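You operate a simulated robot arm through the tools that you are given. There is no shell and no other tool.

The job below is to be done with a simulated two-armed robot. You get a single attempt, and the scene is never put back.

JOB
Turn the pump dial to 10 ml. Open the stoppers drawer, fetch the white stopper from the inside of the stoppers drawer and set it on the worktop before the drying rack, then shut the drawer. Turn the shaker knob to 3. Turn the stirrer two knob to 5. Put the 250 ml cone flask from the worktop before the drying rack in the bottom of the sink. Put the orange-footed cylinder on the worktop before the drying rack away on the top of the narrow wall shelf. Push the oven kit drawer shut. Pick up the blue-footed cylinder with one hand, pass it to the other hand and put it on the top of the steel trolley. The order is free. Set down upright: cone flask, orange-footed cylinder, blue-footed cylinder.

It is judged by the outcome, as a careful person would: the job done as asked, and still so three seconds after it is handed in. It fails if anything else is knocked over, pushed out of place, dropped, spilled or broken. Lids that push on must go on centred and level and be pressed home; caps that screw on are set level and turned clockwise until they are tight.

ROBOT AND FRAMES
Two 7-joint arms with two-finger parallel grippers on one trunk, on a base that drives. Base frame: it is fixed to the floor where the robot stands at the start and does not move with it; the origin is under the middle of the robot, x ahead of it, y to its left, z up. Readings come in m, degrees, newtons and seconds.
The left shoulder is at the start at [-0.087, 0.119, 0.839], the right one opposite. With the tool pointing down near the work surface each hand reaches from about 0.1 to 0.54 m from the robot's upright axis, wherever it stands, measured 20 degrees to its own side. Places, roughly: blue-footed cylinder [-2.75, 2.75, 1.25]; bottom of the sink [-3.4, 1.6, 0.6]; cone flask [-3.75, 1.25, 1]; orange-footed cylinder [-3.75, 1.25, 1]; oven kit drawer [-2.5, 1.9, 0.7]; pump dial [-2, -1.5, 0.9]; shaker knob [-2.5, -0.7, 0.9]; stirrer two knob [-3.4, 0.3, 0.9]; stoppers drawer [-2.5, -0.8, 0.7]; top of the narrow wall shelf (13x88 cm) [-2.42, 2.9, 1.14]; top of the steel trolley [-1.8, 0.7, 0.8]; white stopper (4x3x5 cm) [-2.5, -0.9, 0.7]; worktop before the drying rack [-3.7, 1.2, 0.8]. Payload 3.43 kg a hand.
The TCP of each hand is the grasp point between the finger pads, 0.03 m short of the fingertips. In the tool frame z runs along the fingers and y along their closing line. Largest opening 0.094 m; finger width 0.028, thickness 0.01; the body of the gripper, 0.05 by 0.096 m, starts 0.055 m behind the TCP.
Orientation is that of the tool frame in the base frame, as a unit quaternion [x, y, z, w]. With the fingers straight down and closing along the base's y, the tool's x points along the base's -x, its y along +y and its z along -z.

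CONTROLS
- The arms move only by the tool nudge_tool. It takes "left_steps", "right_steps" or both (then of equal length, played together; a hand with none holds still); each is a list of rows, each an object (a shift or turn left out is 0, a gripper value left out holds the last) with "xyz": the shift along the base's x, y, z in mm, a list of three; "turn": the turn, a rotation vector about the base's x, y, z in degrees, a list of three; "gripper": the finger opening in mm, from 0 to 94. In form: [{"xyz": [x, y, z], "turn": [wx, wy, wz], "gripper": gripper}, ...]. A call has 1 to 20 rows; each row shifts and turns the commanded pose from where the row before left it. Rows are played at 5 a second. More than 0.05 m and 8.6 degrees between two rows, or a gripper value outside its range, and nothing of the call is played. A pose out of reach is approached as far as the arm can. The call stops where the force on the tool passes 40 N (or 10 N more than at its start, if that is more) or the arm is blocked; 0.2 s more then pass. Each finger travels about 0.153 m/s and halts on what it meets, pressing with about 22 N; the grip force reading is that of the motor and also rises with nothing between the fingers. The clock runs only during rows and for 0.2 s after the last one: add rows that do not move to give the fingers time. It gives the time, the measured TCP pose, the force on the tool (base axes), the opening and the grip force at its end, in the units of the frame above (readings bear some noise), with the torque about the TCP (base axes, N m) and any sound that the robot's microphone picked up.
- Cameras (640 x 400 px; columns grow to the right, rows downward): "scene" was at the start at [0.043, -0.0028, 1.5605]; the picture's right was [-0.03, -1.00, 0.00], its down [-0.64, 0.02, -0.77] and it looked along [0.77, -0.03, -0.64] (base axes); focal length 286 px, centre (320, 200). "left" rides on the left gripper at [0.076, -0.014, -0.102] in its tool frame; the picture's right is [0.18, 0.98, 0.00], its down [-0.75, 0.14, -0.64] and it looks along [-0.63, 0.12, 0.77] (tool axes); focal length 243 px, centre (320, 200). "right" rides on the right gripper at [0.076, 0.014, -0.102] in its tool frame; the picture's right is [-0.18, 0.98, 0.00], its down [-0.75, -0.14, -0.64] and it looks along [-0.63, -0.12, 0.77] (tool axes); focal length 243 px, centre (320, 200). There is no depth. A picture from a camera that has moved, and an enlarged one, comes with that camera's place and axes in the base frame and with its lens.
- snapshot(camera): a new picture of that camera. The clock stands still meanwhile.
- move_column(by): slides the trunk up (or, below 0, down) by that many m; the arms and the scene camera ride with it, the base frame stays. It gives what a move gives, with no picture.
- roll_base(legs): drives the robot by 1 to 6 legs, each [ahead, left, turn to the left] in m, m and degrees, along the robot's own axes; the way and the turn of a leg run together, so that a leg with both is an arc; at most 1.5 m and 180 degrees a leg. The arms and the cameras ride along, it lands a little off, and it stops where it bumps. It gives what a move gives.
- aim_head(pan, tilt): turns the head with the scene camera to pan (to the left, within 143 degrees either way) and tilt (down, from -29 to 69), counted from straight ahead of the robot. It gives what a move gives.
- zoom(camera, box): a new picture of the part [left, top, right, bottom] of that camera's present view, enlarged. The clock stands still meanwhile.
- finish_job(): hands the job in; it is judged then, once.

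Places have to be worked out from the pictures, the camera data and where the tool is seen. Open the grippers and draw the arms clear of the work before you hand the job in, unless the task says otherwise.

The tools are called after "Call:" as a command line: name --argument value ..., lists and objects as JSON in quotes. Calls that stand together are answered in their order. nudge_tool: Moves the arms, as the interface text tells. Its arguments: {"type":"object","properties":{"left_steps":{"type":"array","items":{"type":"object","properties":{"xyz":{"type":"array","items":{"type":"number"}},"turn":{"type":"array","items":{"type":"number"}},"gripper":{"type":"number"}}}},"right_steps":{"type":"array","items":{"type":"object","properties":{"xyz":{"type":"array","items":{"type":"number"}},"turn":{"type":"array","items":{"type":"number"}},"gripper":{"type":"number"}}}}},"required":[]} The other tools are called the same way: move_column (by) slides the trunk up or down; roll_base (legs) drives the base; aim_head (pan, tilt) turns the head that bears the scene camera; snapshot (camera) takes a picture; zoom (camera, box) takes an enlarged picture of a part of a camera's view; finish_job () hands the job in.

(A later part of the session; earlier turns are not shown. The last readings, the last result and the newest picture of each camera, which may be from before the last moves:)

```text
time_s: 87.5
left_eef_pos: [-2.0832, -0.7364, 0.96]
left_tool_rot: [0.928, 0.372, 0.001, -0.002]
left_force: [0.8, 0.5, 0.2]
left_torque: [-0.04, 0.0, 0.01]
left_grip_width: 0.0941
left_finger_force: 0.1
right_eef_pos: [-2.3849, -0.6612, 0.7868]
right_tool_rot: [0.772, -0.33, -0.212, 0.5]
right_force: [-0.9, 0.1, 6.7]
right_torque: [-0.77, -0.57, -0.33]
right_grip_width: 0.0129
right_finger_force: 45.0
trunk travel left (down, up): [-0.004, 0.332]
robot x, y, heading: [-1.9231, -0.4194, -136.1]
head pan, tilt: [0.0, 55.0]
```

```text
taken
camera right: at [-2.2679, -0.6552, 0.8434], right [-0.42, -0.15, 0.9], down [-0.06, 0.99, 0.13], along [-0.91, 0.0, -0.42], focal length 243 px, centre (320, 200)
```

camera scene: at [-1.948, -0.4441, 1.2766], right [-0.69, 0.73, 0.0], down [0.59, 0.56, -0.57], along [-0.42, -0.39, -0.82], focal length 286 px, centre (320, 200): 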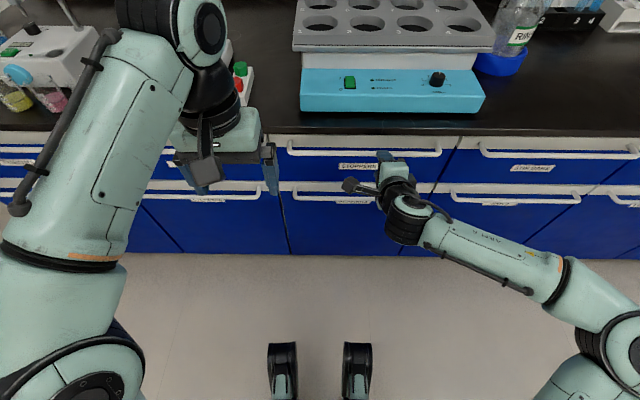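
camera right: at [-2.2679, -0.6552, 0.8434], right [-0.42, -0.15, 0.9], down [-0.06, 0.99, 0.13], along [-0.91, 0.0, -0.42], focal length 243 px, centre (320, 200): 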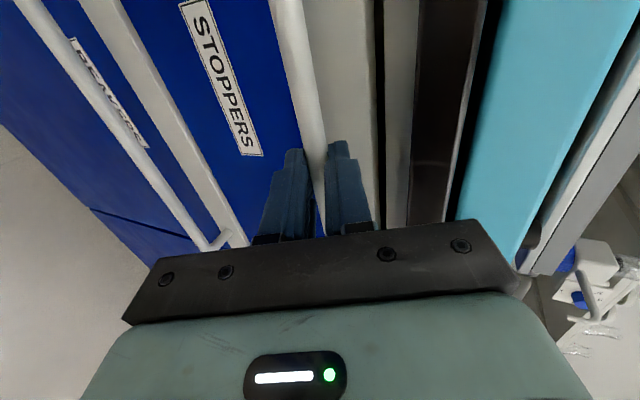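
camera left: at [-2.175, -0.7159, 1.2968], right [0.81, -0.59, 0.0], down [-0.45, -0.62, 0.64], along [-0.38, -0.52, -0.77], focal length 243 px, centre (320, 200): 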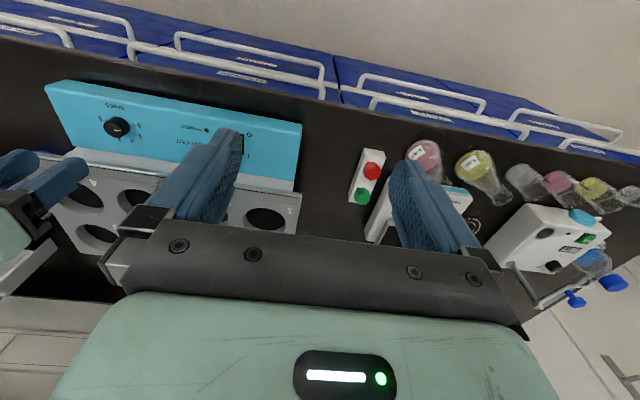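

The bar is gripped (12.9 mm). I pull the drawer open by driving the base back 0.25 m.

Call:
roll_base --legs '[[-0.25, 0, 0]]'

Call:
snapshot --camera "scene"

Call:
snapshot --camera "right"

```text
time_s: 89.4
left_eef_pos: [-1.8965, -0.5607, 0.96]
left_tool_rot: [0.927, 0.374, 0.002, -0.002]
left_force: [0.5, 0.1, 0.1]
left_torque: [0.01, -0.01, -0.01]
left_grip_width: 0.0941
left_finger_force: 0.1
right_eef_pos: [-2.1968, -0.4887, 0.7875]
right_tool_rot: [0.774, -0.325, -0.209, 0.501]
right_force: [9.9, -10.8, 5.8]
right_torque: [-1.01, -0.84, -0.11]
right_grip_width: 0.0126
right_finger_force: 45.0
trunk travel left (down, up): [-0.004, 0.332]
robot x, y, heading: [-1.7384, -0.2417, -136.5]
head pan, tilt: [0.0, 55.0]
```

```text
taken
camera scene: at [-1.7903, -0.2959, 1.2766], right [-0.69, 0.72, 0.0], down [0.59, 0.57, -0.57], along [-0.42, -0.4, -0.82], focal length 286 px, centre (320, 200)
```

scene: 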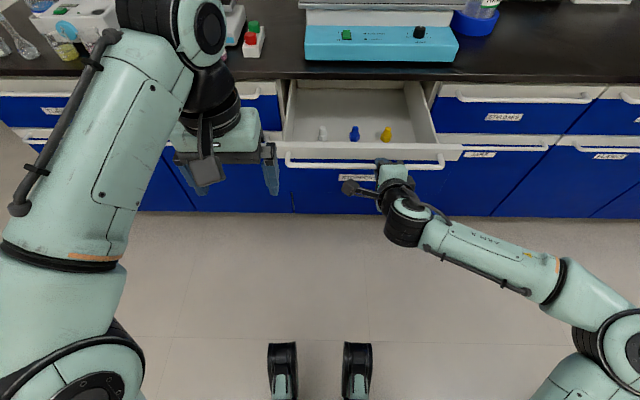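

```text
taken
camera right: at [-2.0803, -0.4815, 0.8434], right [-0.42, -0.15, 0.9], down [-0.07, 0.99, 0.13], along [-0.91, 0.0, -0.42], focal length 243 px, centre (320, 200)
```

right: 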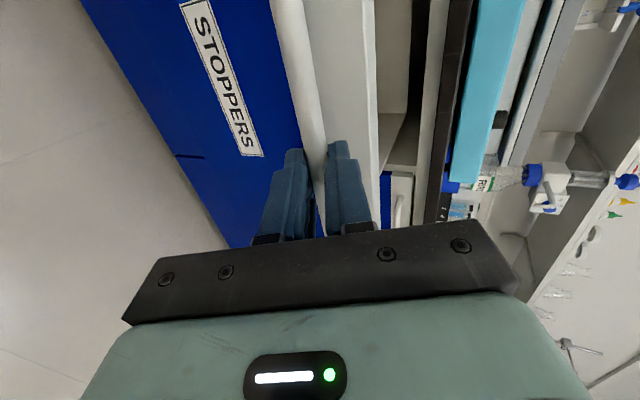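

The drawer is open with white, blue and yellow stoppers inside. I zoom on the white one.

Call:
zoom --camera "scene" --box '[270, 70, 470, 190]'

Call:
zoom --camera "scene" --box '[290, 110, 370, 160]'

Call:
snapshot --camera "left"

```text
3.20 times, centred on (370, 130) of scene
camera zoom: at [-1.7903, -0.2959, 1.2766], right [-0.69, 0.72, 0.0], down [0.59, 0.57, -0.57], along [-0.42, -0.4, -0.82], focal length 917 px, centre (160, 424)
```

zoom: 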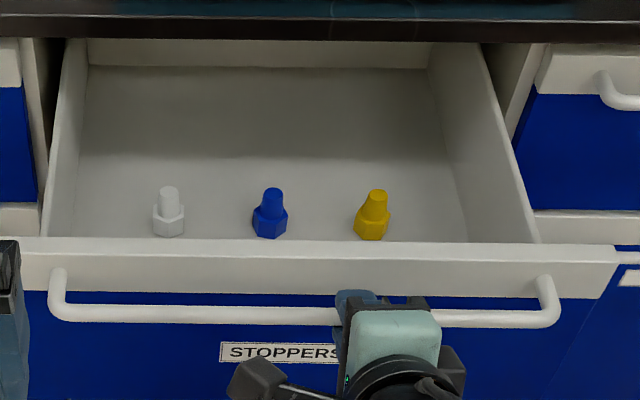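

```text
8.00 times, centred on (330, 135) of scene
camera zoom: at [-1.7903, -0.2959, 1.2766], right [-0.69, 0.72, 0.0], down [0.59, 0.57, -0.57], along [-0.42, -0.4, -0.82], focal length 2292 px, centre (240, 720)
```

zoom: 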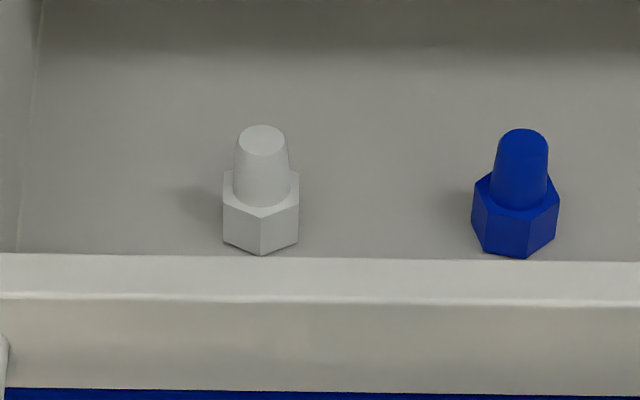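

```text
taken
camera left: at [-1.8514, -0.4984, 1.0628], right [0.81, -0.58, 0.0], down [-0.45, -0.63, 0.64], along [-0.37, -0.52, -0.77], focal length 243 px, centre (320, 200)
```

left: 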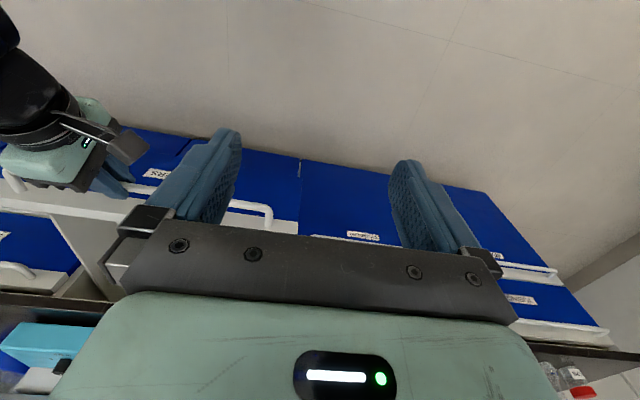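

I release the handle and withdraw the right hand along its pointing direction.

Call:
nudge_tool --right_steps '[{"gripper": 42}, {}, {"xyz": [26.5, 25.1, 16.4]}, {"xyz": [26.5, 25.1, 16.4]}, {"xyz": [26.5, 25.1, 16.4]}, {}]'

Call:
snapshot --camera "scene"

```text
time_s: 90.8
left_eef_pos: [-1.8969, -0.5611, 0.9605]
left_tool_rot: [0.928, 0.373, 0.002, -0.002]
left_force: [0.3, 0.5, 0.4]
left_torque: [-0.03, 0.01, -0.02]
left_grip_width: 0.0941
left_finger_force: 0.1
right_eef_pos: [-2.1167, -0.4138, 0.8362]
right_tool_rot: [0.774, -0.326, -0.209, 0.5]
right_force: [0.6, 0.1, 0.3]
right_torque: [0.0, 0.0, 0.0]
right_grip_width: 0.0417
right_finger_force: 0.2
trunk travel left (down, up): [-0.004, 0.332]
robot x, y, heading: [-1.7372, -0.243, -136.3]
head pan, tilt: [0.0, 55.0]
```

```text
taken
camera scene: at [-1.7916, -0.2954, 1.2766], right [-0.69, 0.72, 0.0], down [0.59, 0.57, -0.57], along [-0.41, -0.4, -0.82], focal length 286 px, centre (320, 200)
```

scene: 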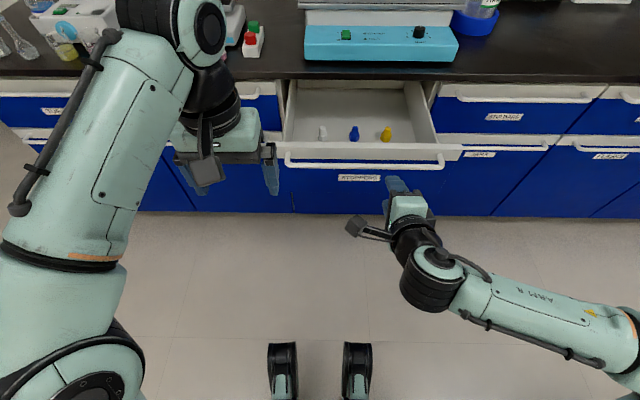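

I raise the trunk and restore the right hand to pointing down with original yaw.

Call:
move_column --by 0.26

Call:
nudge_tool --right_steps '[{"turn": [5.68, -5.98, 0]}, {"turn": [5.68, -5.98, 0]}, {"turn": [5.68, -5.98, 0]}, {"turn": [5.68, -5.98, 0]}, {"turn": [5.68, -5.98, 0]}, {"turn": [5.68, -5.98, 0]}, {"turn": [5.68, -5.98, 0]}, {"turn": [5.68, -5.98, 0]}, {"turn": [0, 0, 8.2]}, {"turn": [0, 0, 8.2]}, {"turn": [0, 0, 8.2]}, {"turn": [0, 0, 8.2]}, {"turn": [0, 0, 8.2]}, {"turn": [0, 0, 8.2]}, {"turn": [0, 0, 8.2]}, {"turn": [0, 0, 8.2]}, {"turn": [0, 0, 8.2]}, {"turn": [0, 0, 8.2]}]'

Call:
snapshot --camera "scene"

```text
time_s: 93.4
left_eef_pos: [-1.8968, -0.5604, 1.2199]
left_tool_rot: [0.928, 0.373, 0.002, -0.002]
left_force: [-0.3, -0.4, -0.1]
left_torque: [-0.01, 0.0, 0.02]
left_grip_width: 0.094
left_finger_force: 0.1
right_eef_pos: [-2.1164, -0.4127, 1.0956]
right_tool_rot: [0.774, -0.326, -0.209, 0.501]
right_force: [-0.5, -0.8, -0.3]
right_torque: [0.0, 0.0, 0.0]
right_grip_width: 0.0419
right_finger_force: 0.1
trunk travel left (down, up): [-0.264, 0.072]
robot x, y, heading: [-1.7371, -0.24, -136.3]
head pan, tilt: [0.0, 55.0]
```

```text
time_s: 97.2
left_eef_pos: [-1.8979, -0.5613, 1.2201]
left_tool_rot: [0.928, 0.374, 0.002, -0.002]
left_force: [0.7, -1.0, 0.4]
left_torque: [0.01, -0.03, -0.02]
left_grip_width: 0.094
left_finger_force: 0.1
right_eef_pos: [-2.1183, -0.4128, 1.0972]
right_tool_rot: [0.951, 0.308, 0.006, -0.005]
right_force: [1.3, 0.5, 0.2]
right_torque: [0.03, -0.01, -0.01]
right_grip_width: 0.0419
right_finger_force: 0.1
trunk travel left (down, up): [-0.264, 0.072]
robot x, y, heading: [-1.7394, -0.2427, -136.4]
head pan, tilt: [0.0, 55.0]
```

```text
taken
camera scene: at [-1.7562, -0.2616, 1.5391], right [-0.69, 0.72, 0.0], down [0.59, 0.57, -0.57], along [-0.41, -0.4, -0.82], focal length 286 px, centre (320, 200)
```

scene: 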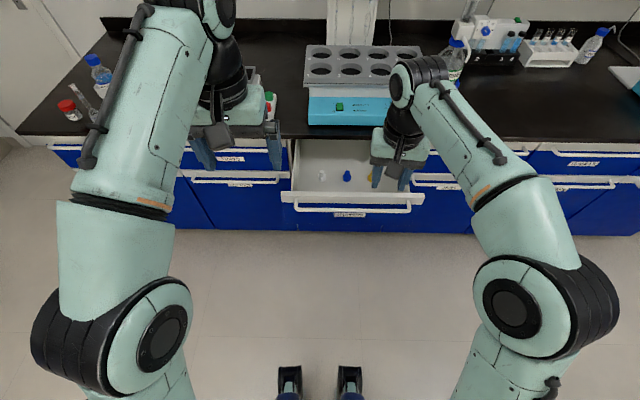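

Call:
zoom --camera "scene" --box '[280, 140, 440, 240]'

```text
4.00 times, centred on (360, 190) of scene
camera zoom: at [-1.7562, -0.2616, 1.5391], right [-0.69, 0.72, 0.0], down [0.59, 0.57, -0.57], along [-0.41, -0.4, -0.82], focal length 1146 px, centre (160, 240)
```

zoom: 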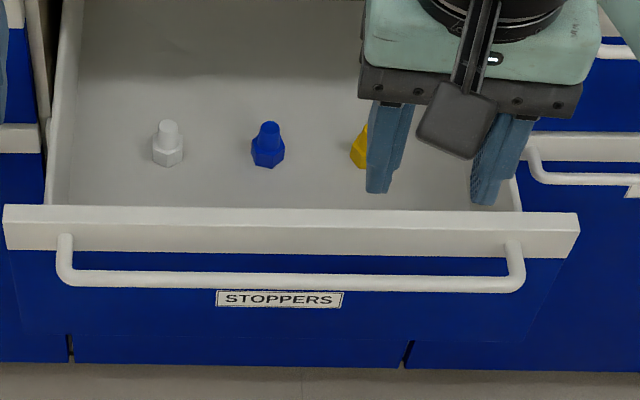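

The white stopper lies ~0.72–0.76 m ahead, slightly right of the axis. I drive forward 0.235 and right 0.165 so the left hand can reach it from above.

Call:
roll_base --legs '[[0, -0.165, 0], [0.22, 0, 0]]'

Call:
snapshot --camera "scene"

Call:
snapshot --camera "left"

```text
time_s: 100.6
left_eef_pos: [-2.1661, -0.5907, 1.2206]
left_tool_rot: [0.928, 0.374, 0.002, -0.001]
left_force: [-0.3, 0.2, -1.1]
left_torque: [-0.02, -0.01, -0.02]
left_grip_width: 0.0941
left_finger_force: 0.2
right_eef_pos: [-2.386, -0.4435, 1.0966]
right_tool_rot: [0.952, 0.307, 0.007, -0.005]
right_force: [0.0, -0.2, -0.2]
right_torque: [0.02, 0.0, 0.01]
right_grip_width: 0.0421
right_finger_force: 0.1
trunk travel left (down, up): [-0.264, 0.072]
robot x, y, heading: [-2.0051, -0.2749, -136.2]
head pan, tilt: [0.0, 55.0]
```

```text
taken
camera scene: at [-2.0252, -0.2915, 1.539], right [-0.69, 0.72, 0.0], down [0.59, 0.57, -0.57], along [-0.41, -0.4, -0.82], focal length 286 px, centre (320, 200)
```

scene: 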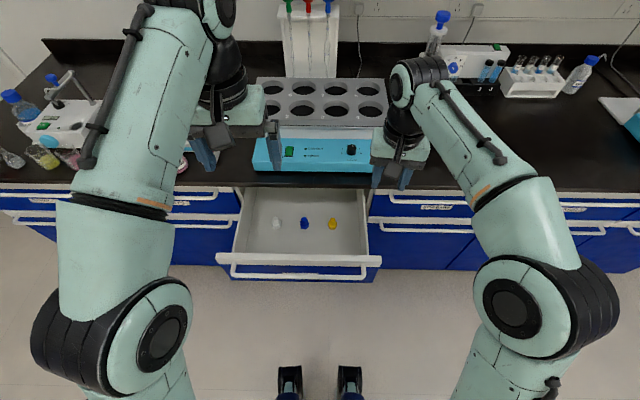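

```text
taken
camera left: at [-2.121, -0.528, 1.3227], right [0.81, -0.58, 0.0], down [-0.45, -0.63, 0.64], along [-0.37, -0.52, -0.77], focal length 243 px, centre (320, 200)
```

left: 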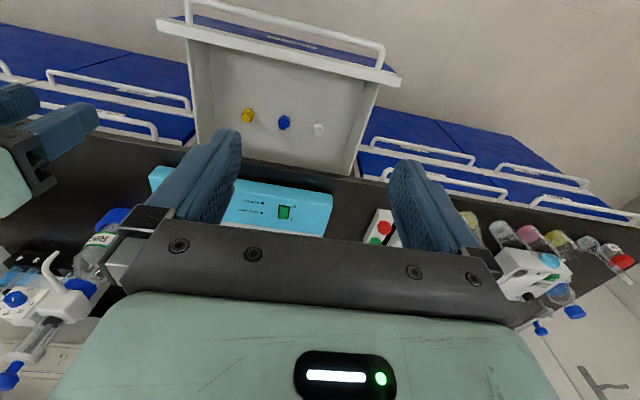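

Call:
zoom --camera "scene" --box '[240, 190, 360, 270]'

Call:
zoom --camera "left" --box '[260, 80, 380, 155]'

```text
5.00 times, centred on (300, 230) of scene
camera zoom: at [-2.0252, -0.2915, 1.539], right [-0.69, 0.72, 0.0], down [0.59, 0.57, -0.57], along [-0.41, -0.4, -0.82], focal length 1432 px, centre (420, 50)
```

zoom: 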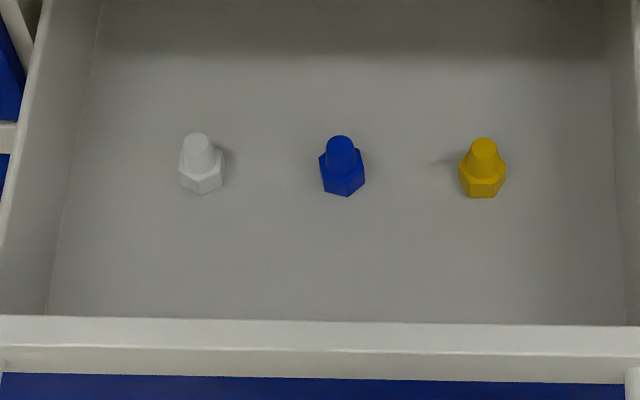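

```text
5.33 times, centred on (320, 118) of left
camera zoom: at [-2.121, -0.528, 1.3227], right [0.81, -0.58, 0.0], down [-0.45, -0.63, 0.64], along [-0.37, -0.52, -0.77], focal length 1294 px, centre (320, 640)
```

zoom: 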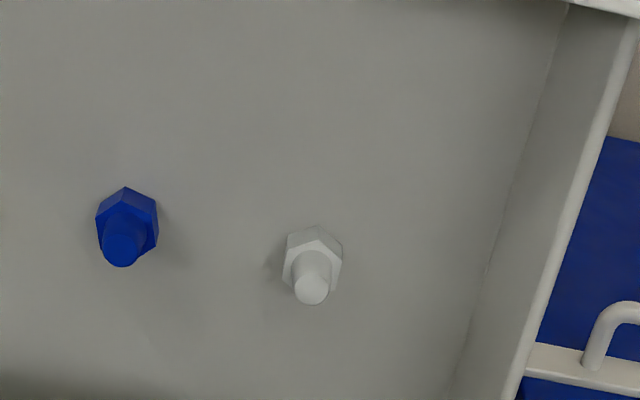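

Stopper top ≈ (-2.284, -0.7525, 0.709). I lower the left hand, then move it forward over the drawer.

Call:
nudge_tool --left_steps '[{"xyz": [0, 0, -48], "gripper": 70}, {"xyz": [0, 0, -48]}, {"xyz": [0, 0, -48]}, {"xyz": [0, 0, -48]}, {"xyz": [0, 0, -48]}, {"xyz": [0, 0, -45]}, {"xyz": [-23.6, -32.4, -10]}, {"xyz": [-23.6, -32.4, -15]}, {"xyz": [-23.6, -32.4, -20]}, {"xyz": [-23.6, -32.4, -20]}, {"xyz": [-23.6, -32.4, -10]}, {}]'

Call:
snapshot --camera "left"

Call:
snapshot --camera "scene"

```text
time_s: 103.2
left_eef_pos: [-2.2821, -0.7518, 0.8617]
left_tool_rot: [0.927, 0.375, 0.003, -0.002]
left_force: [0.4, 0.1, -1.1]
left_torque: [0.0, 0.0, 0.02]
left_grip_width: 0.0702
left_finger_force: 0.0
right_eef_pos: [-2.3866, -0.4434, 1.0961]
right_tool_rot: [0.952, 0.307, 0.006, -0.004]
right_force: [-0.6, 0.1, -0.3]
right_torque: [-0.02, 0.03, -0.01]
right_grip_width: 0.042
right_finger_force: 0.0
trunk travel left (down, up): [-0.264, 0.072]
robot x, y, heading: [-2.0024, -0.2705, -136.0]
head pan, tilt: [0.0, 55.0]
```

```text
taken
camera left: at [-2.2371, -0.6882, 0.9642], right [0.81, -0.58, 0.0], down [-0.45, -0.63, 0.64], along [-0.37, -0.52, -0.77], focal length 243 px, centre (320, 200)
```

left: 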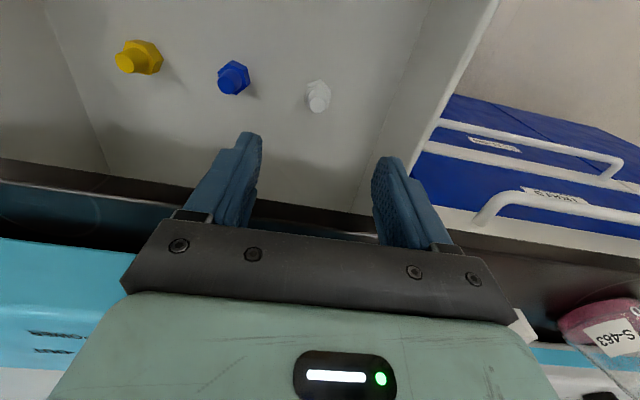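

```text
taken
camera scene: at [-2.0243, -0.2906, 1.5391], right [-0.69, 0.72, 0.0], down [0.59, 0.57, -0.57], along [-0.41, -0.4, -0.82], focal length 286 px, centre (320, 200)
```

scene: 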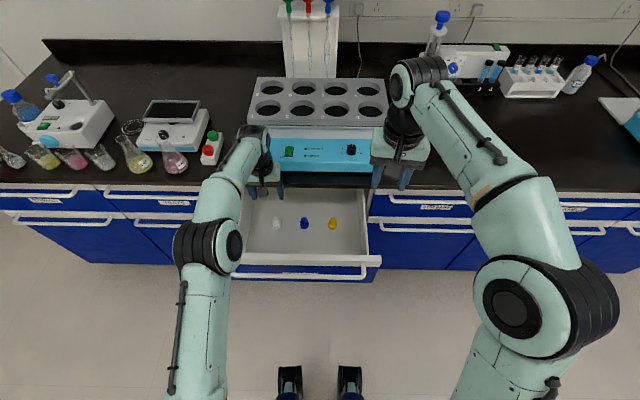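

Aligned over the stopper, but the counter edge is only ~2.6 cm beyond it, so I tilt the hand 25° (body leaning toward the robot) before descending.

Call:
nudge_tool --left_steps '[{"turn": [-5.77, 6.01, 0]}, {"turn": [-5.77, 6.01, 0]}, {"turn": [-5.77, 6.01, 0]}, {"xyz": [0, 0, -40]}, {"xyz": [0, 0, -30]}, {}]'

Call:
snapshot --camera "left"

Call:
snapshot --camera "scene"

```text
time_s: 104.6
left_eef_pos: [-2.2825, -0.7527, 0.792]
left_tool_rot: [0.905, 0.366, -0.2, 0.08]
left_force: [-0.1, -0.1, 0.1]
left_torque: [-0.01, -0.03, 0.0]
left_grip_width: 0.0699
left_finger_force: 0.0
right_eef_pos: [-2.3867, -0.4422, 1.0964]
right_tool_rot: [0.952, 0.307, 0.007, -0.004]
right_force: [0.3, 0.0, -0.7]
right_torque: [0.02, -0.01, -0.01]
right_grip_width: 0.0421
right_finger_force: 0.0
trunk travel left (down, up): [-0.264, 0.072]
robot x, y, heading: [-2.0042, -0.2735, -136.2]
head pan, tilt: [0.0, 55.0]
```

```text
taken
camera left: at [-2.2118, -0.6645, 0.8523], right [0.8, -0.59, -0.08], down [-0.2, -0.39, 0.9], along [-0.56, -0.7, -0.43], focal length 243 px, centre (320, 200)
```

left: 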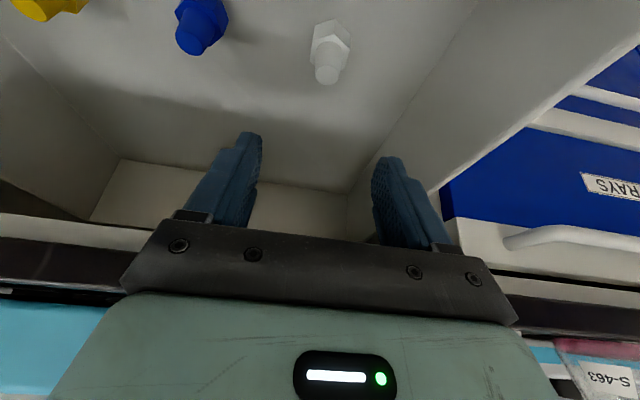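

```text
taken
camera scene: at [-2.0247, -0.2911, 1.5391], right [-0.69, 0.72, 0.0], down [0.59, 0.57, -0.57], along [-0.41, -0.4, -0.82], focal length 286 px, centre (320, 200)
```

scene: 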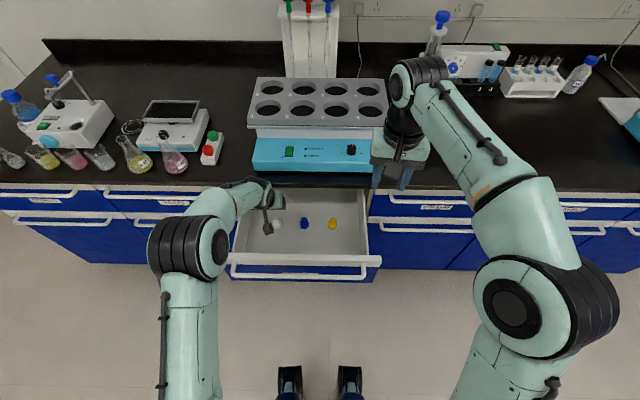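

Stopper axis ≈ (-2.283, -0.750). With the tilt I aim the TCP 1 cm nearer the robot and descend in stages.

Call:
nudge_tool --left_steps '[{"xyz": [7, 9, -30]}, {"xyz": [0, 0, -30]}, {"xyz": [0, 0, -16]}, {}]'

Call:
snapshot --camera "left"

Call:
zoom --camera "scene" --box '[220, 170, 380, 280]'

```text
time_s: 105.6
left_eef_pos: [-2.2743, -0.7442, 0.7147]
left_tool_rot: [0.905, 0.367, -0.199, 0.079]
left_force: [0.4, 0.6, 0.5]
left_torque: [0.02, -0.01, 0.02]
left_grip_width: 0.0699
left_finger_force: 0.1
right_eef_pos: [-2.3867, -0.4433, 1.0976]
right_tool_rot: [0.951, 0.308, 0.006, -0.003]
right_force: [1.2, 0.1, -0.7]
right_torque: [0.0, 0.01, 0.01]
right_grip_width: 0.0419
right_finger_force: 0.0
trunk travel left (down, up): [-0.264, 0.072]
robot x, y, heading: [-2.0042, -0.2716, -136.0]
head pan, tilt: [0.0, 55.0]
```

```text
taken
camera left: at [-2.2044, -0.6561, 0.7748], right [0.8, -0.59, -0.08], down [-0.2, -0.39, 0.9], along [-0.56, -0.7, -0.43], focal length 243 px, centre (320, 200)
```

left: 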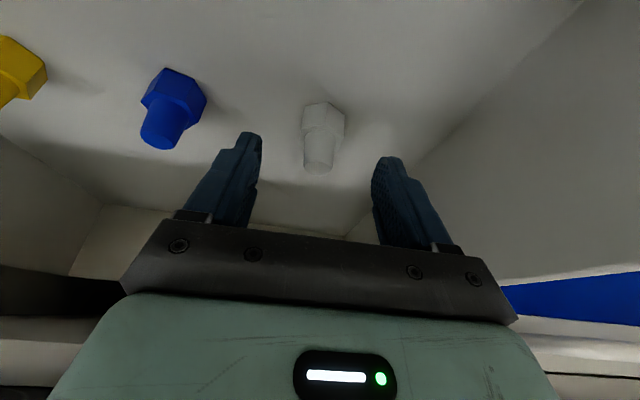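

```text
3.64 times, centred on (300, 225) of scene
camera zoom: at [-2.0248, -0.2912, 1.5391], right [-0.69, 0.72, 0.0], down [0.59, 0.57, -0.57], along [-0.41, -0.4, -0.82], focal length 1042 px, centre (393, 109)
```

zoom: 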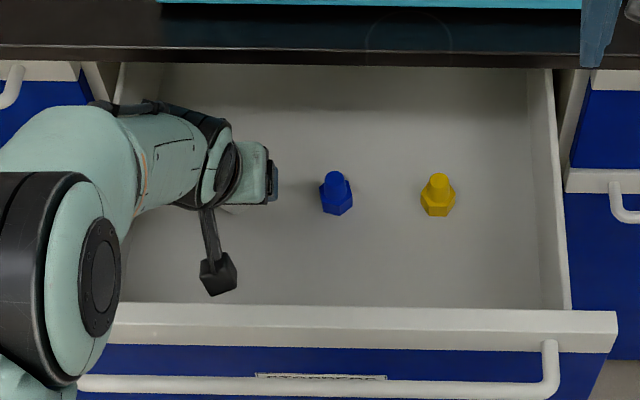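

Descend a further 20 mm and close on the hex base.

Call:
nudge_tool --left_steps '[{"xyz": [0, 0, -10]}, {"xyz": [0, 0, -10]}, {}, {"gripper": 45}, {}]'

Call:
snapshot --camera "left"

```text
time_s: 106.8
left_eef_pos: [-2.2764, -0.7425, 0.6933]
left_tool_rot: [0.906, 0.366, -0.199, 0.079]
left_force: [0.5, 0.3, 0.3]
left_torque: [-0.03, -0.01, -0.01]
left_grip_width: 0.0449
left_finger_force: 0.1
right_eef_pos: [-2.387, -0.4431, 1.0975]
right_tool_rot: [0.951, 0.308, 0.007, -0.004]
right_force: [0.1, 0.3, 0.4]
right_torque: [0.01, 0.0, -0.01]
right_grip_width: 0.0418
right_finger_force: 0.0
trunk travel left (down, up): [-0.264, 0.072]
robot x, y, heading: [-2.01, -0.2754, -136.3]
head pan, tilt: [0.0, 55.0]
```

```text
taken
camera left: at [-2.2054, -0.6547, 0.7551], right [0.8, -0.59, -0.08], down [-0.2, -0.39, 0.9], along [-0.56, -0.7, -0.43], focal length 243 px, centre (320, 200)
```

left: 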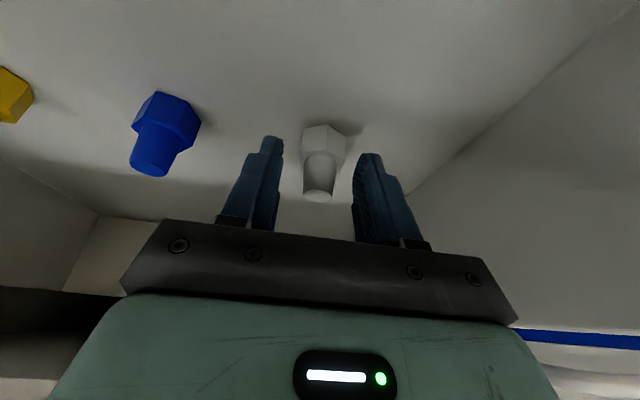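

Re-triangulating from the two tilted views: cone top at (-2.292, -0.760, 0.686), so the stopper sits deeper. I open a little, shift, and descend in small steps.

Call:
nudge_tool --left_steps '[{"gripper": 60}, {"xyz": [-4, -5, -6]}, {"xyz": [-3, -4.4, -6]}, {}]'

Call:
snapshot --camera "left"

```text
time_s: 107.8
left_eef_pos: [-2.2837, -0.753, 0.6823]
left_tool_rot: [0.906, 0.365, -0.199, 0.079]
left_force: [-0.5, 0.4, -0.3]
left_torque: [0.0, 0.03, 0.03]
left_grip_width: 0.0601
left_finger_force: 0.1
right_eef_pos: [-2.3873, -0.4431, 1.0951]
right_tool_rot: [0.952, 0.307, 0.007, -0.003]
right_force: [-0.4, -1.2, 0.2]
right_torque: [0.02, 0.01, -0.03]
right_grip_width: 0.0421
right_finger_force: 0.0
trunk travel left (down, up): [-0.264, 0.072]
robot x, y, heading: [-2.0058, -0.2732, -136.5]
head pan, tilt: [0.0, 55.0]
```

```text
taken
camera left: at [-2.2122, -0.6644, 0.7428], right [0.8, -0.59, -0.08], down [-0.2, -0.39, 0.9], along [-0.56, -0.7, -0.43], focal length 243 px, centre (320, 200)
```

left: 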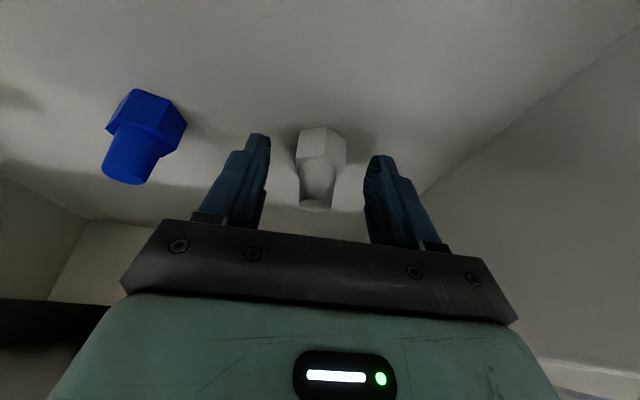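

Consistent. I go down the last 6 mm and close.

Call:
nudge_tool --left_steps '[{"xyz": [0, 0, -6]}, {}, {"gripper": 40}, {"gripper": 24}, {}, {}]'

Call:
snapshot --camera "left"

```text
time_s: 109.2
left_eef_pos: [-2.2832, -0.7537, 0.6773]
left_tool_rot: [0.906, 0.366, -0.199, 0.079]
left_force: [-1.0, -0.5, 0.2]
left_torque: [0.0, -0.02, -0.05]
left_grip_width: 0.0297
left_finger_force: 21.9
right_eef_pos: [-2.3871, -0.4441, 1.0963]
right_tool_rot: [0.951, 0.308, 0.007, -0.004]
right_force: [0.0, -0.5, -0.2]
right_torque: [-0.01, -0.01, -0.05]
right_grip_width: 0.0419
right_finger_force: 0.1
trunk travel left (down, up): [-0.264, 0.072]
robot x, y, heading: [-2.0044, -0.2698, -136.2]
head pan, tilt: [0.0, 55.0]
```

```text
taken
camera left: at [-2.2129, -0.6646, 0.7368], right [0.8, -0.59, -0.08], down [-0.2, -0.39, 0.9], along [-0.56, -0.7, -0.43], focal length 243 px, centre (320, 200)
```

left: 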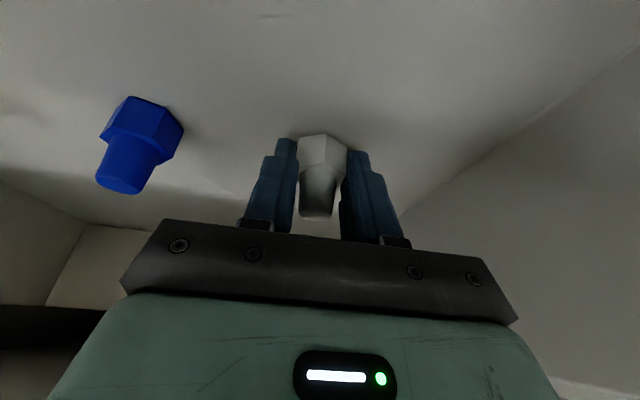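

Gripped at 29.7 mm (hex flats). I lift straight up and check.

Call:
nudge_tool --left_steps '[{"xyz": [0, 0, 20]}, {"xyz": [3, 3, 40]}, {"xyz": [4, 4, 40]}, {"xyz": [4, 4, 45]}, {"xyz": [4, 4, 45]}, {"xyz": [4, 4, 45]}, {}]'

Call:
snapshot --camera "left"

Call:
snapshot --camera "scene"

```text
time_s: 110.8
left_eef_pos: [-2.2635, -0.7369, 0.9137]
left_tool_rot: [0.906, 0.365, -0.198, 0.079]
left_force: [0.3, -0.4, -0.6]
left_torque: [0.0, 0.02, -0.01]
left_grip_width: 0.0297
left_finger_force: 22.1
right_eef_pos: [-2.3876, -0.4433, 1.0954]
right_tool_rot: [0.952, 0.307, 0.006, -0.005]
right_force: [0.1, -0.5, 0.0]
right_torque: [0.01, 0.0, 0.02]
right_grip_width: 0.0422
right_finger_force: 0.1
trunk travel left (down, up): [-0.264, 0.072]
robot x, y, heading: [-2.008, -0.2737, -136.2]
head pan, tilt: [0.0, 55.0]
```

```text
taken
camera left: at [-2.1919, -0.6479, 0.9736], right [0.8, -0.59, -0.08], down [-0.2, -0.39, 0.9], along [-0.56, -0.7, -0.43], focal length 243 px, centre (320, 200)
```

left: 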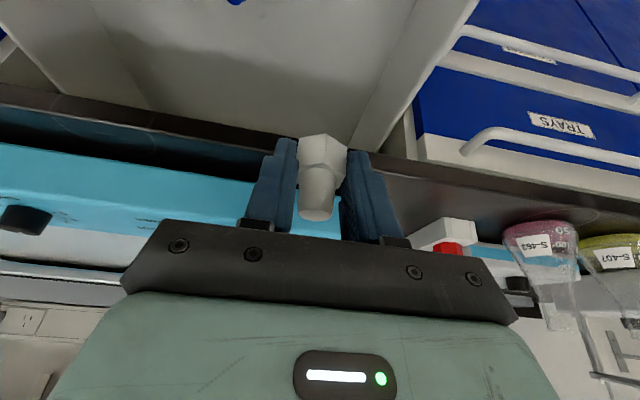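

```text
taken
camera scene: at [-2.0252, -0.2914, 1.5391], right [-0.69, 0.72, 0.0], down [0.59, 0.57, -0.57], along [-0.41, -0.4, -0.82], focal length 286 px, centre (320, 200)
```

scene: 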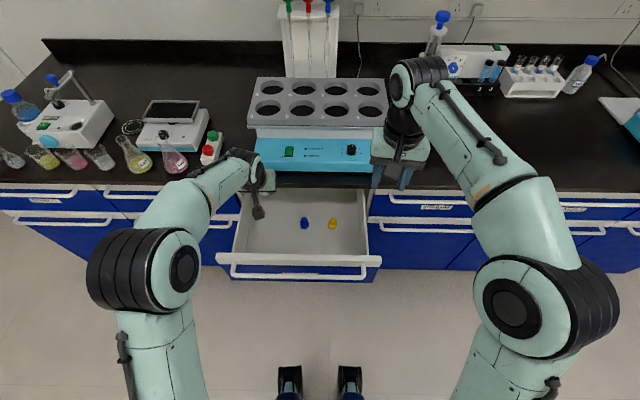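

The stopper is held. Next I close the drawer: raise the left hand, back off 0.15 m, then prepare the right hand as a pusher in front of the bar.

Call:
nudge_tool --left_steps '[{"xyz": [6, 6, 40]}, {"xyz": [6, 6, 40]}, {"xyz": [6, 6, 40]}, {}]' --right_steps '[{"gripper": 0, "turn": [0, 0, 4]}, {"turn": [0, 0, 4]}, {}, {}]'

Call:
roll_base --legs '[[-0.15, 0, 0.3]]'

Call:
snapshot --camera "scene"

```text
time_s: 111.8
left_eef_pos: [-2.244, -0.7154, 1.0324]
left_tool_rot: [0.906, 0.366, -0.198, 0.08]
left_force: [-0.3, -0.1, -0.2]
left_torque: [-0.01, 0.03, -0.02]
left_grip_width: 0.0295
left_finger_force: 22.1
right_eef_pos: [-2.3879, -0.444, 1.0952]
right_tool_rot: [0.927, 0.374, 0.006, -0.005]
right_force: [-0.2, 0.1, 1.0]
right_torque: [0.0, 0.03, 0.03]
right_grip_width: 0.0
right_finger_force: 21.5
trunk travel left (down, up): [-0.264, 0.072]
robot x, y, heading: [-2.0052, -0.2689, -136.3]
head pan, tilt: [0.0, 55.0]
```

```text
time_s: 113.2
left_eef_pos: [-2.1362, -0.6137, 1.0332]
left_tool_rot: [0.905, 0.368, -0.198, 0.08]
left_force: [-0.3, -0.2, 0.4]
left_torque: [0.0, 0.01, -0.03]
left_grip_width: 0.0296
left_finger_force: 22.0
right_eef_pos: [-2.2782, -0.3413, 1.0957]
right_tool_rot: [0.927, 0.375, 0.006, -0.005]
right_force: [0.8, -0.1, 0.4]
right_torque: [0.0, 0.03, -0.01]
right_grip_width: 0.0
right_finger_force: 22.3
trunk travel left (down, up): [-0.264, 0.072]
robot x, y, heading: [-1.899, -0.169, -135.7]
head pan, tilt: [0.0, 55.0]
```

```text
taken
camera scene: at [-1.9173, -0.1879, 1.5391], right [-0.69, 0.72, 0.0], down [0.59, 0.57, -0.57], along [-0.41, -0.4, -0.82], focal length 286 px, centre (320, 200)
```

scene: 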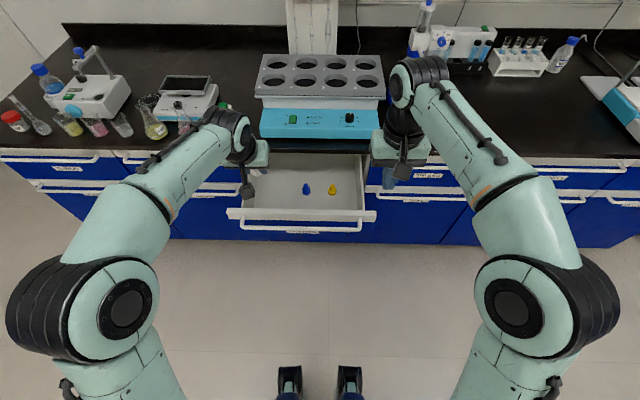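

I tilt the closed right hand and lower it just in front of the bar.

Call:
nudge_tool --right_steps '[{"xyz": [8, -8.2, -30], "turn": [-5.82, 5.96, 0]}, {"xyz": [8, -8.2, -40], "turn": [-5.82, 5.96, 0]}, {"xyz": [8, -8.2, -45], "turn": [-5.82, 5.96, 0]}, {"xyz": [8, -8.2, -45]}, {"xyz": [8, -8.2, -45]}, {"xyz": [8, -8.2, -45]}, {"xyz": [8, -8.1, -45]}, {}]'

Call:
snapshot --camera "scene"

Call:
snapshot --camera "right"

```text
time_s: 115.0
left_eef_pos: [-2.136, -0.6135, 1.0323]
left_tool_rot: [0.905, 0.367, -0.198, 0.08]
left_force: [0.4, 0.5, -0.1]
left_torque: [0.01, 0.02, -0.01]
left_grip_width: 0.0299
left_finger_force: 22.0
right_eef_pos: [-2.2243, -0.4003, 0.8004]
right_tool_rot: [0.907, 0.366, -0.193, 0.077]
right_force: [-0.2, 0.0, 0.6]
right_torque: [-0.01, 0.02, 0.01]
right_grip_width: 0.0
right_finger_force: 22.1
trunk travel left (down, up): [-0.264, 0.072]
robot x, y, heading: [-1.8989, -0.1701, -135.9]
head pan, tilt: [0.0, 55.0]
```

```text
taken
camera scene: at [-1.918, -0.1876, 1.5391], right [-0.69, 0.72, 0.0], down [0.59, 0.57, -0.57], along [-0.41, -0.4, -0.82], focal length 286 px, centre (320, 200)
```

scene: 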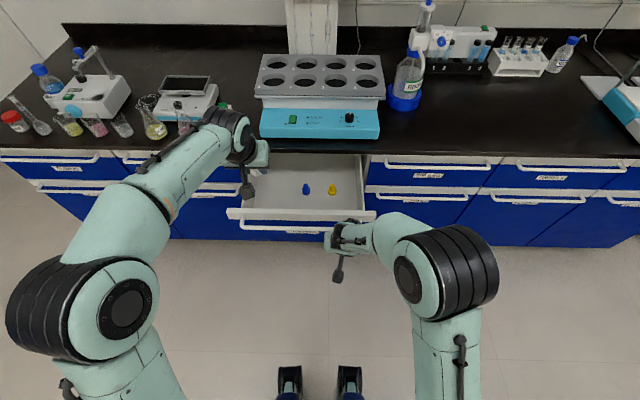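

```text
taken
camera right: at [-2.1344, -0.3335, 0.8635], right [0.56, -0.82, 0.07], down [-0.4, -0.19, 0.89], along [-0.72, -0.53, -0.44], focal length 243 px, centre (320, 200)
```

right: 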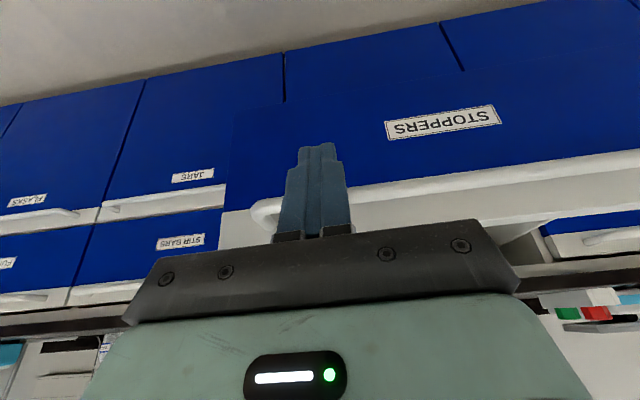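

Fingers are in front of the bar. I shift 4 cm toward the drawer's middle and push by driving forward 0.26 m.

Call:
nudge_tool --right_steps '[{"xyz": [14, -14.3, 0]}, {"xyz": [14, -14.3, 0]}, {}]'

Call:
roll_base --legs '[[0.25, 0, 0]]'

Call:
snapshot --camera "scene"

Call:
snapshot --camera "right"

```text
time_s: 115.8
left_eef_pos: [-2.136, -0.6143, 1.032]
left_tool_rot: [0.905, 0.367, -0.199, 0.08]
left_force: [-0.2, 0.1, 0.5]
left_torque: [0.01, -0.01, -0.02]
left_grip_width: 0.0294
left_finger_force: 22.3
right_eef_pos: [-2.1966, -0.4292, 0.8]
right_tool_rot: [0.906, 0.367, -0.194, 0.078]
right_force: [0.8, -0.9, 0.1]
right_torque: [0.05, 0.0, 0.01]
right_grip_width: 0.0
right_finger_force: 22.1
trunk travel left (down, up): [-0.264, 0.072]
robot x, y, heading: [-1.8986, -0.1667, -136.0]
head pan, tilt: [0.0, 55.0]
```

```text
time_s: 117.6
left_eef_pos: [-2.3185, -0.7906, 1.0314]
left_tool_rot: [0.905, 0.368, -0.199, 0.08]
left_force: [-0.1, 0.0, -0.2]
left_torque: [0.01, -0.04, 0.03]
left_grip_width: 0.0296
left_finger_force: 22.1
right_eef_pos: [-2.3781, -0.6056, 0.8008]
right_tool_rot: [0.907, 0.367, -0.194, 0.077]
right_force: [-0.4, -0.6, 0.4]
right_torque: [0.02, -0.03, -0.03]
right_grip_width: 0.0
right_finger_force: 22.1
trunk travel left (down, up): [-0.264, 0.072]
robot x, y, heading: [-2.0811, -0.3439, -136.0]
head pan, tilt: [0.0, 55.0]
```

```text
taken
camera scene: at [-2.1, -0.3645, 1.539], right [-0.7, 0.72, 0.0], down [0.59, 0.57, -0.57], along [-0.41, -0.4, -0.82], focal length 286 px, centre (320, 200)
```

scene: 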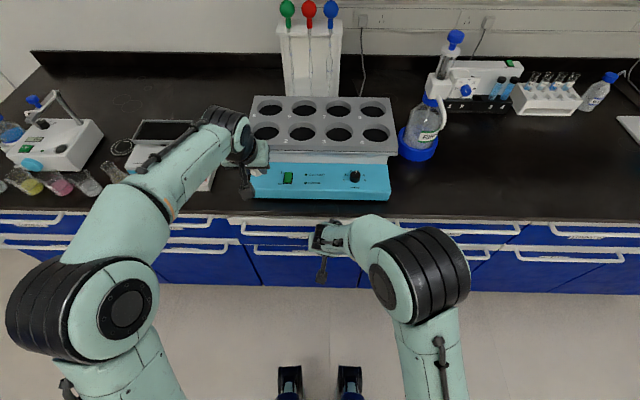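

```text
taken
camera right: at [-2.2873, -0.5379, 0.8634], right [0.56, -0.82, 0.07], down [-0.4, -0.2, 0.89], along [-0.72, -0.53, -0.44], focal length 243 px, centre (320, 200)
```

right: 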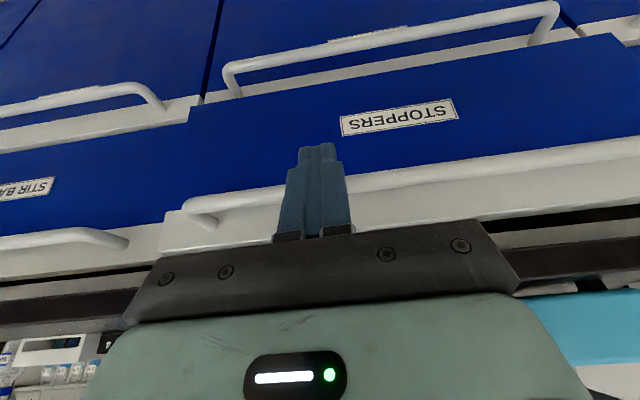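

The drawer is nearly shut (~3 cm left). I push the rest with the arm in small steps.

Call:
nudge_tool --right_steps '[{"xyz": [-7.2, -6.9, 0]}, {"xyz": [-7.2, -6.9, 0]}, {"xyz": [-7.2, -6.9, 0]}, {"xyz": [-5, -4.8, 0]}, {}]'

Call:
snapshot --camera "right"

```text
time_s: 118.8
left_eef_pos: [-2.315, -0.7879, 1.0328]
left_tool_rot: [0.904, 0.368, -0.2, 0.081]
left_force: [0.8, -0.8, -0.5]
left_torque: [0.01, -0.01, 0.01]
left_grip_width: 0.0296
left_finger_force: 21.8
right_eef_pos: [-2.4001, -0.6249, 0.7994]
right_tool_rot: [0.907, 0.369, -0.191, 0.074]
right_force: [29.5, 24.5, -5.3]
right_torque: [0.8, -0.57, -0.08]
right_grip_width: 0.0
right_finger_force: 22.2
trunk travel left (down, up): [-0.264, 0.072]
robot x, y, heading: [-2.0828, -0.3442, -135.8]
head pan, tilt: [0.0, 55.0]
```

```text
taken
camera right: at [-2.3088, -0.5589, 0.8625], right [0.56, -0.82, 0.07], down [-0.41, -0.2, 0.89], along [-0.72, -0.53, -0.45], focal length 243 px, centre (320, 200)
```

right: 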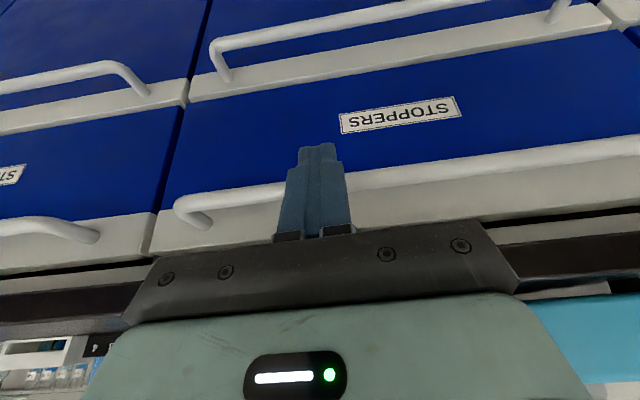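

The drawer face is flush with its neighbour and resists at ~38 N, so it's shut. I back the hand off and look.

Call:
nudge_tool --right_steps '[{"xyz": [22, 21, 0]}, {"xyz": [29, 28, 5]}, {"xyz": [20, 19, 40]}, {"xyz": [0, 0, 45]}, {"xyz": [0, 0, 45]}, {"xyz": [0, 0, 45]}, {"xyz": [0, 0, 45]}, {"xyz": [0, 0, 45]}, {}]'

Call:
snapshot --camera "scene"

Call:
zoom --camera "scene" --box '[160, 190, 460, 290]'

```text
time_s: 120.8
left_eef_pos: [-2.3181, -0.7898, 1.033]
left_tool_rot: [0.905, 0.367, -0.199, 0.08]
left_force: [0.1, -0.5, 0.5]
left_torque: [-0.04, -0.01, 0.01]
left_grip_width: 0.0298
left_finger_force: 21.7
right_eef_pos: [-2.331, -0.5617, 1.0694]
right_tool_rot: [0.907, 0.367, -0.194, 0.077]
right_force: [0.3, 0.5, -0.1]
right_torque: [-0.02, -0.03, -0.02]
right_grip_width: 0.0
right_finger_force: 22.6
trunk travel left (down, up): [-0.264, 0.072]
robot x, y, heading: [-2.0793, -0.3434, -136.0]
head pan, tilt: [0.0, 55.0]
```

```text
taken
camera scene: at [-2.0996, -0.3641, 1.5391], right [-0.7, 0.72, 0.0], down [0.59, 0.57, -0.57], along [-0.41, -0.4, -0.82], focal length 286 px, centre (320, 200)
```

scene: 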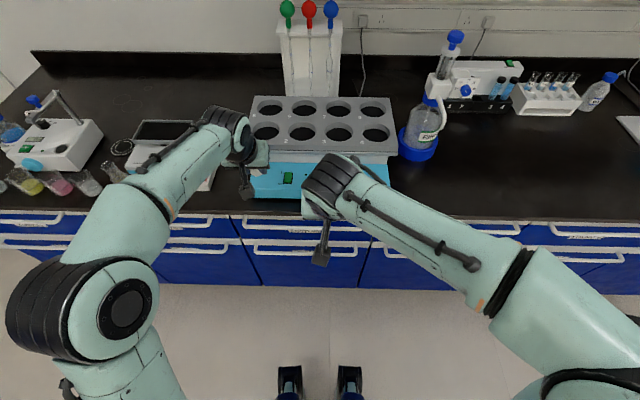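

```text
2.13 times, centred on (310, 240) of scene
camera zoom: at [-2.0996, -0.3641, 1.5391], right [-0.7, 0.72, 0.0], down [0.59, 0.57, -0.57], along [-0.41, -0.4, -0.82], focal length 611 px, centre (341, 115)
```

zoom: 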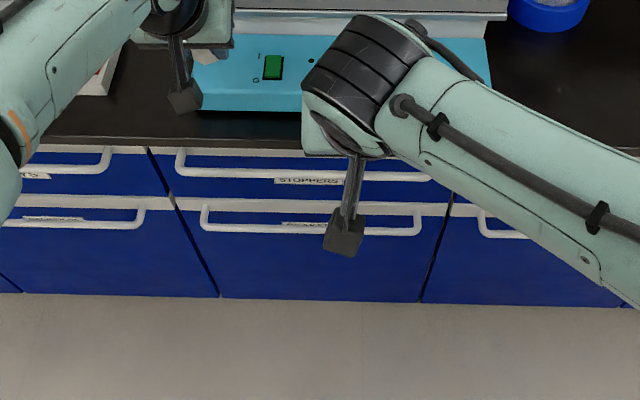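

Drawer is shut. I untilt the right hand, move it back to its own side, and drive to stirrer two.

Call:
nudge_tool --right_steps '[{"xyz": [-22, 23, 10], "turn": [5.79, -5.99, 0], "gripper": 60}, {"xyz": [-22, 23, 10], "turn": [5.79, -5.99, 0]}, {"xyz": [-22, 23, 10], "turn": [5.79, -5.99, 0]}, {"xyz": [-24, 24, 0]}, {}]'

Call:
roll_base --legs '[[-0.35, 0, 0], [0, -1.18, -0.8]]'

Call:
snapshot --camera "scene"

```text
time_s: 122.0
left_eef_pos: [-2.3182, -0.7905, 1.032]
left_tool_rot: [0.905, 0.368, -0.199, 0.079]
left_force: [-0.1, -0.4, 0.6]
left_torque: [0.04, 0.01, 0.0]
left_grip_width: 0.0295
left_finger_force: 22.1
right_eef_pos: [-2.422, -0.4689, 1.1018]
right_tool_rot: [0.927, 0.375, 0.007, -0.004]
right_force: [-0.6, 1.3, -0.1]
right_torque: [0.0, 0.03, -0.02]
right_grip_width: 0.0601
right_finger_force: 0.0
trunk travel left (down, up): [-0.264, 0.072]
robot x, y, heading: [-2.0808, -0.3473, -135.7]
head pan, tilt: [0.0, 55.0]
```

```text
time_s: 134.6
left_eef_pos: [-2.8945, 0.3121, 1.032]
left_tool_rot: [0.906, 0.366, -0.198, 0.079]
left_force: [0.5, 0.2, -0.1]
left_torque: [0.01, 0.0, 0.0]
left_grip_width: 0.0278
left_finger_force: 22.1
right_eef_pos: [-2.997, 0.633, 1.1032]
right_tool_rot: [0.927, 0.375, 0.006, -0.004]
right_force: [-0.2, -0.2, -0.8]
right_torque: [0.0, 0.02, 0.01]
right_grip_width: 0.0601
right_finger_force: 0.0
trunk travel left (down, up): [-0.264, 0.072]
robot x, y, heading: [-2.6569, 0.7567, -136.3]
head pan, tilt: [0.0, 55.0]
```

```text
taken
camera scene: at [-2.6755, 0.7369, 1.5391], right [-0.69, 0.72, 0.0], down [0.59, 0.57, -0.57], along [-0.41, -0.4, -0.82], focal length 286 px, centre (320, 200)
```

scene: 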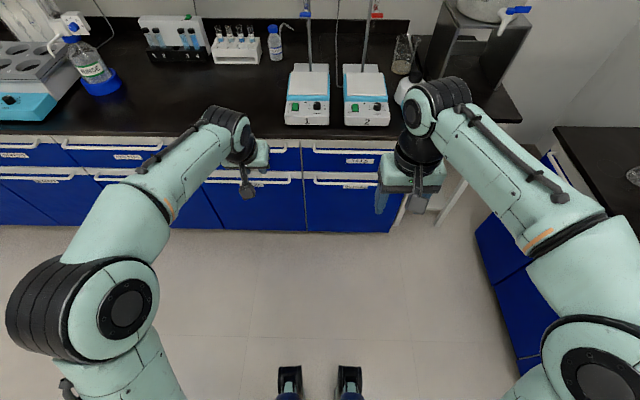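

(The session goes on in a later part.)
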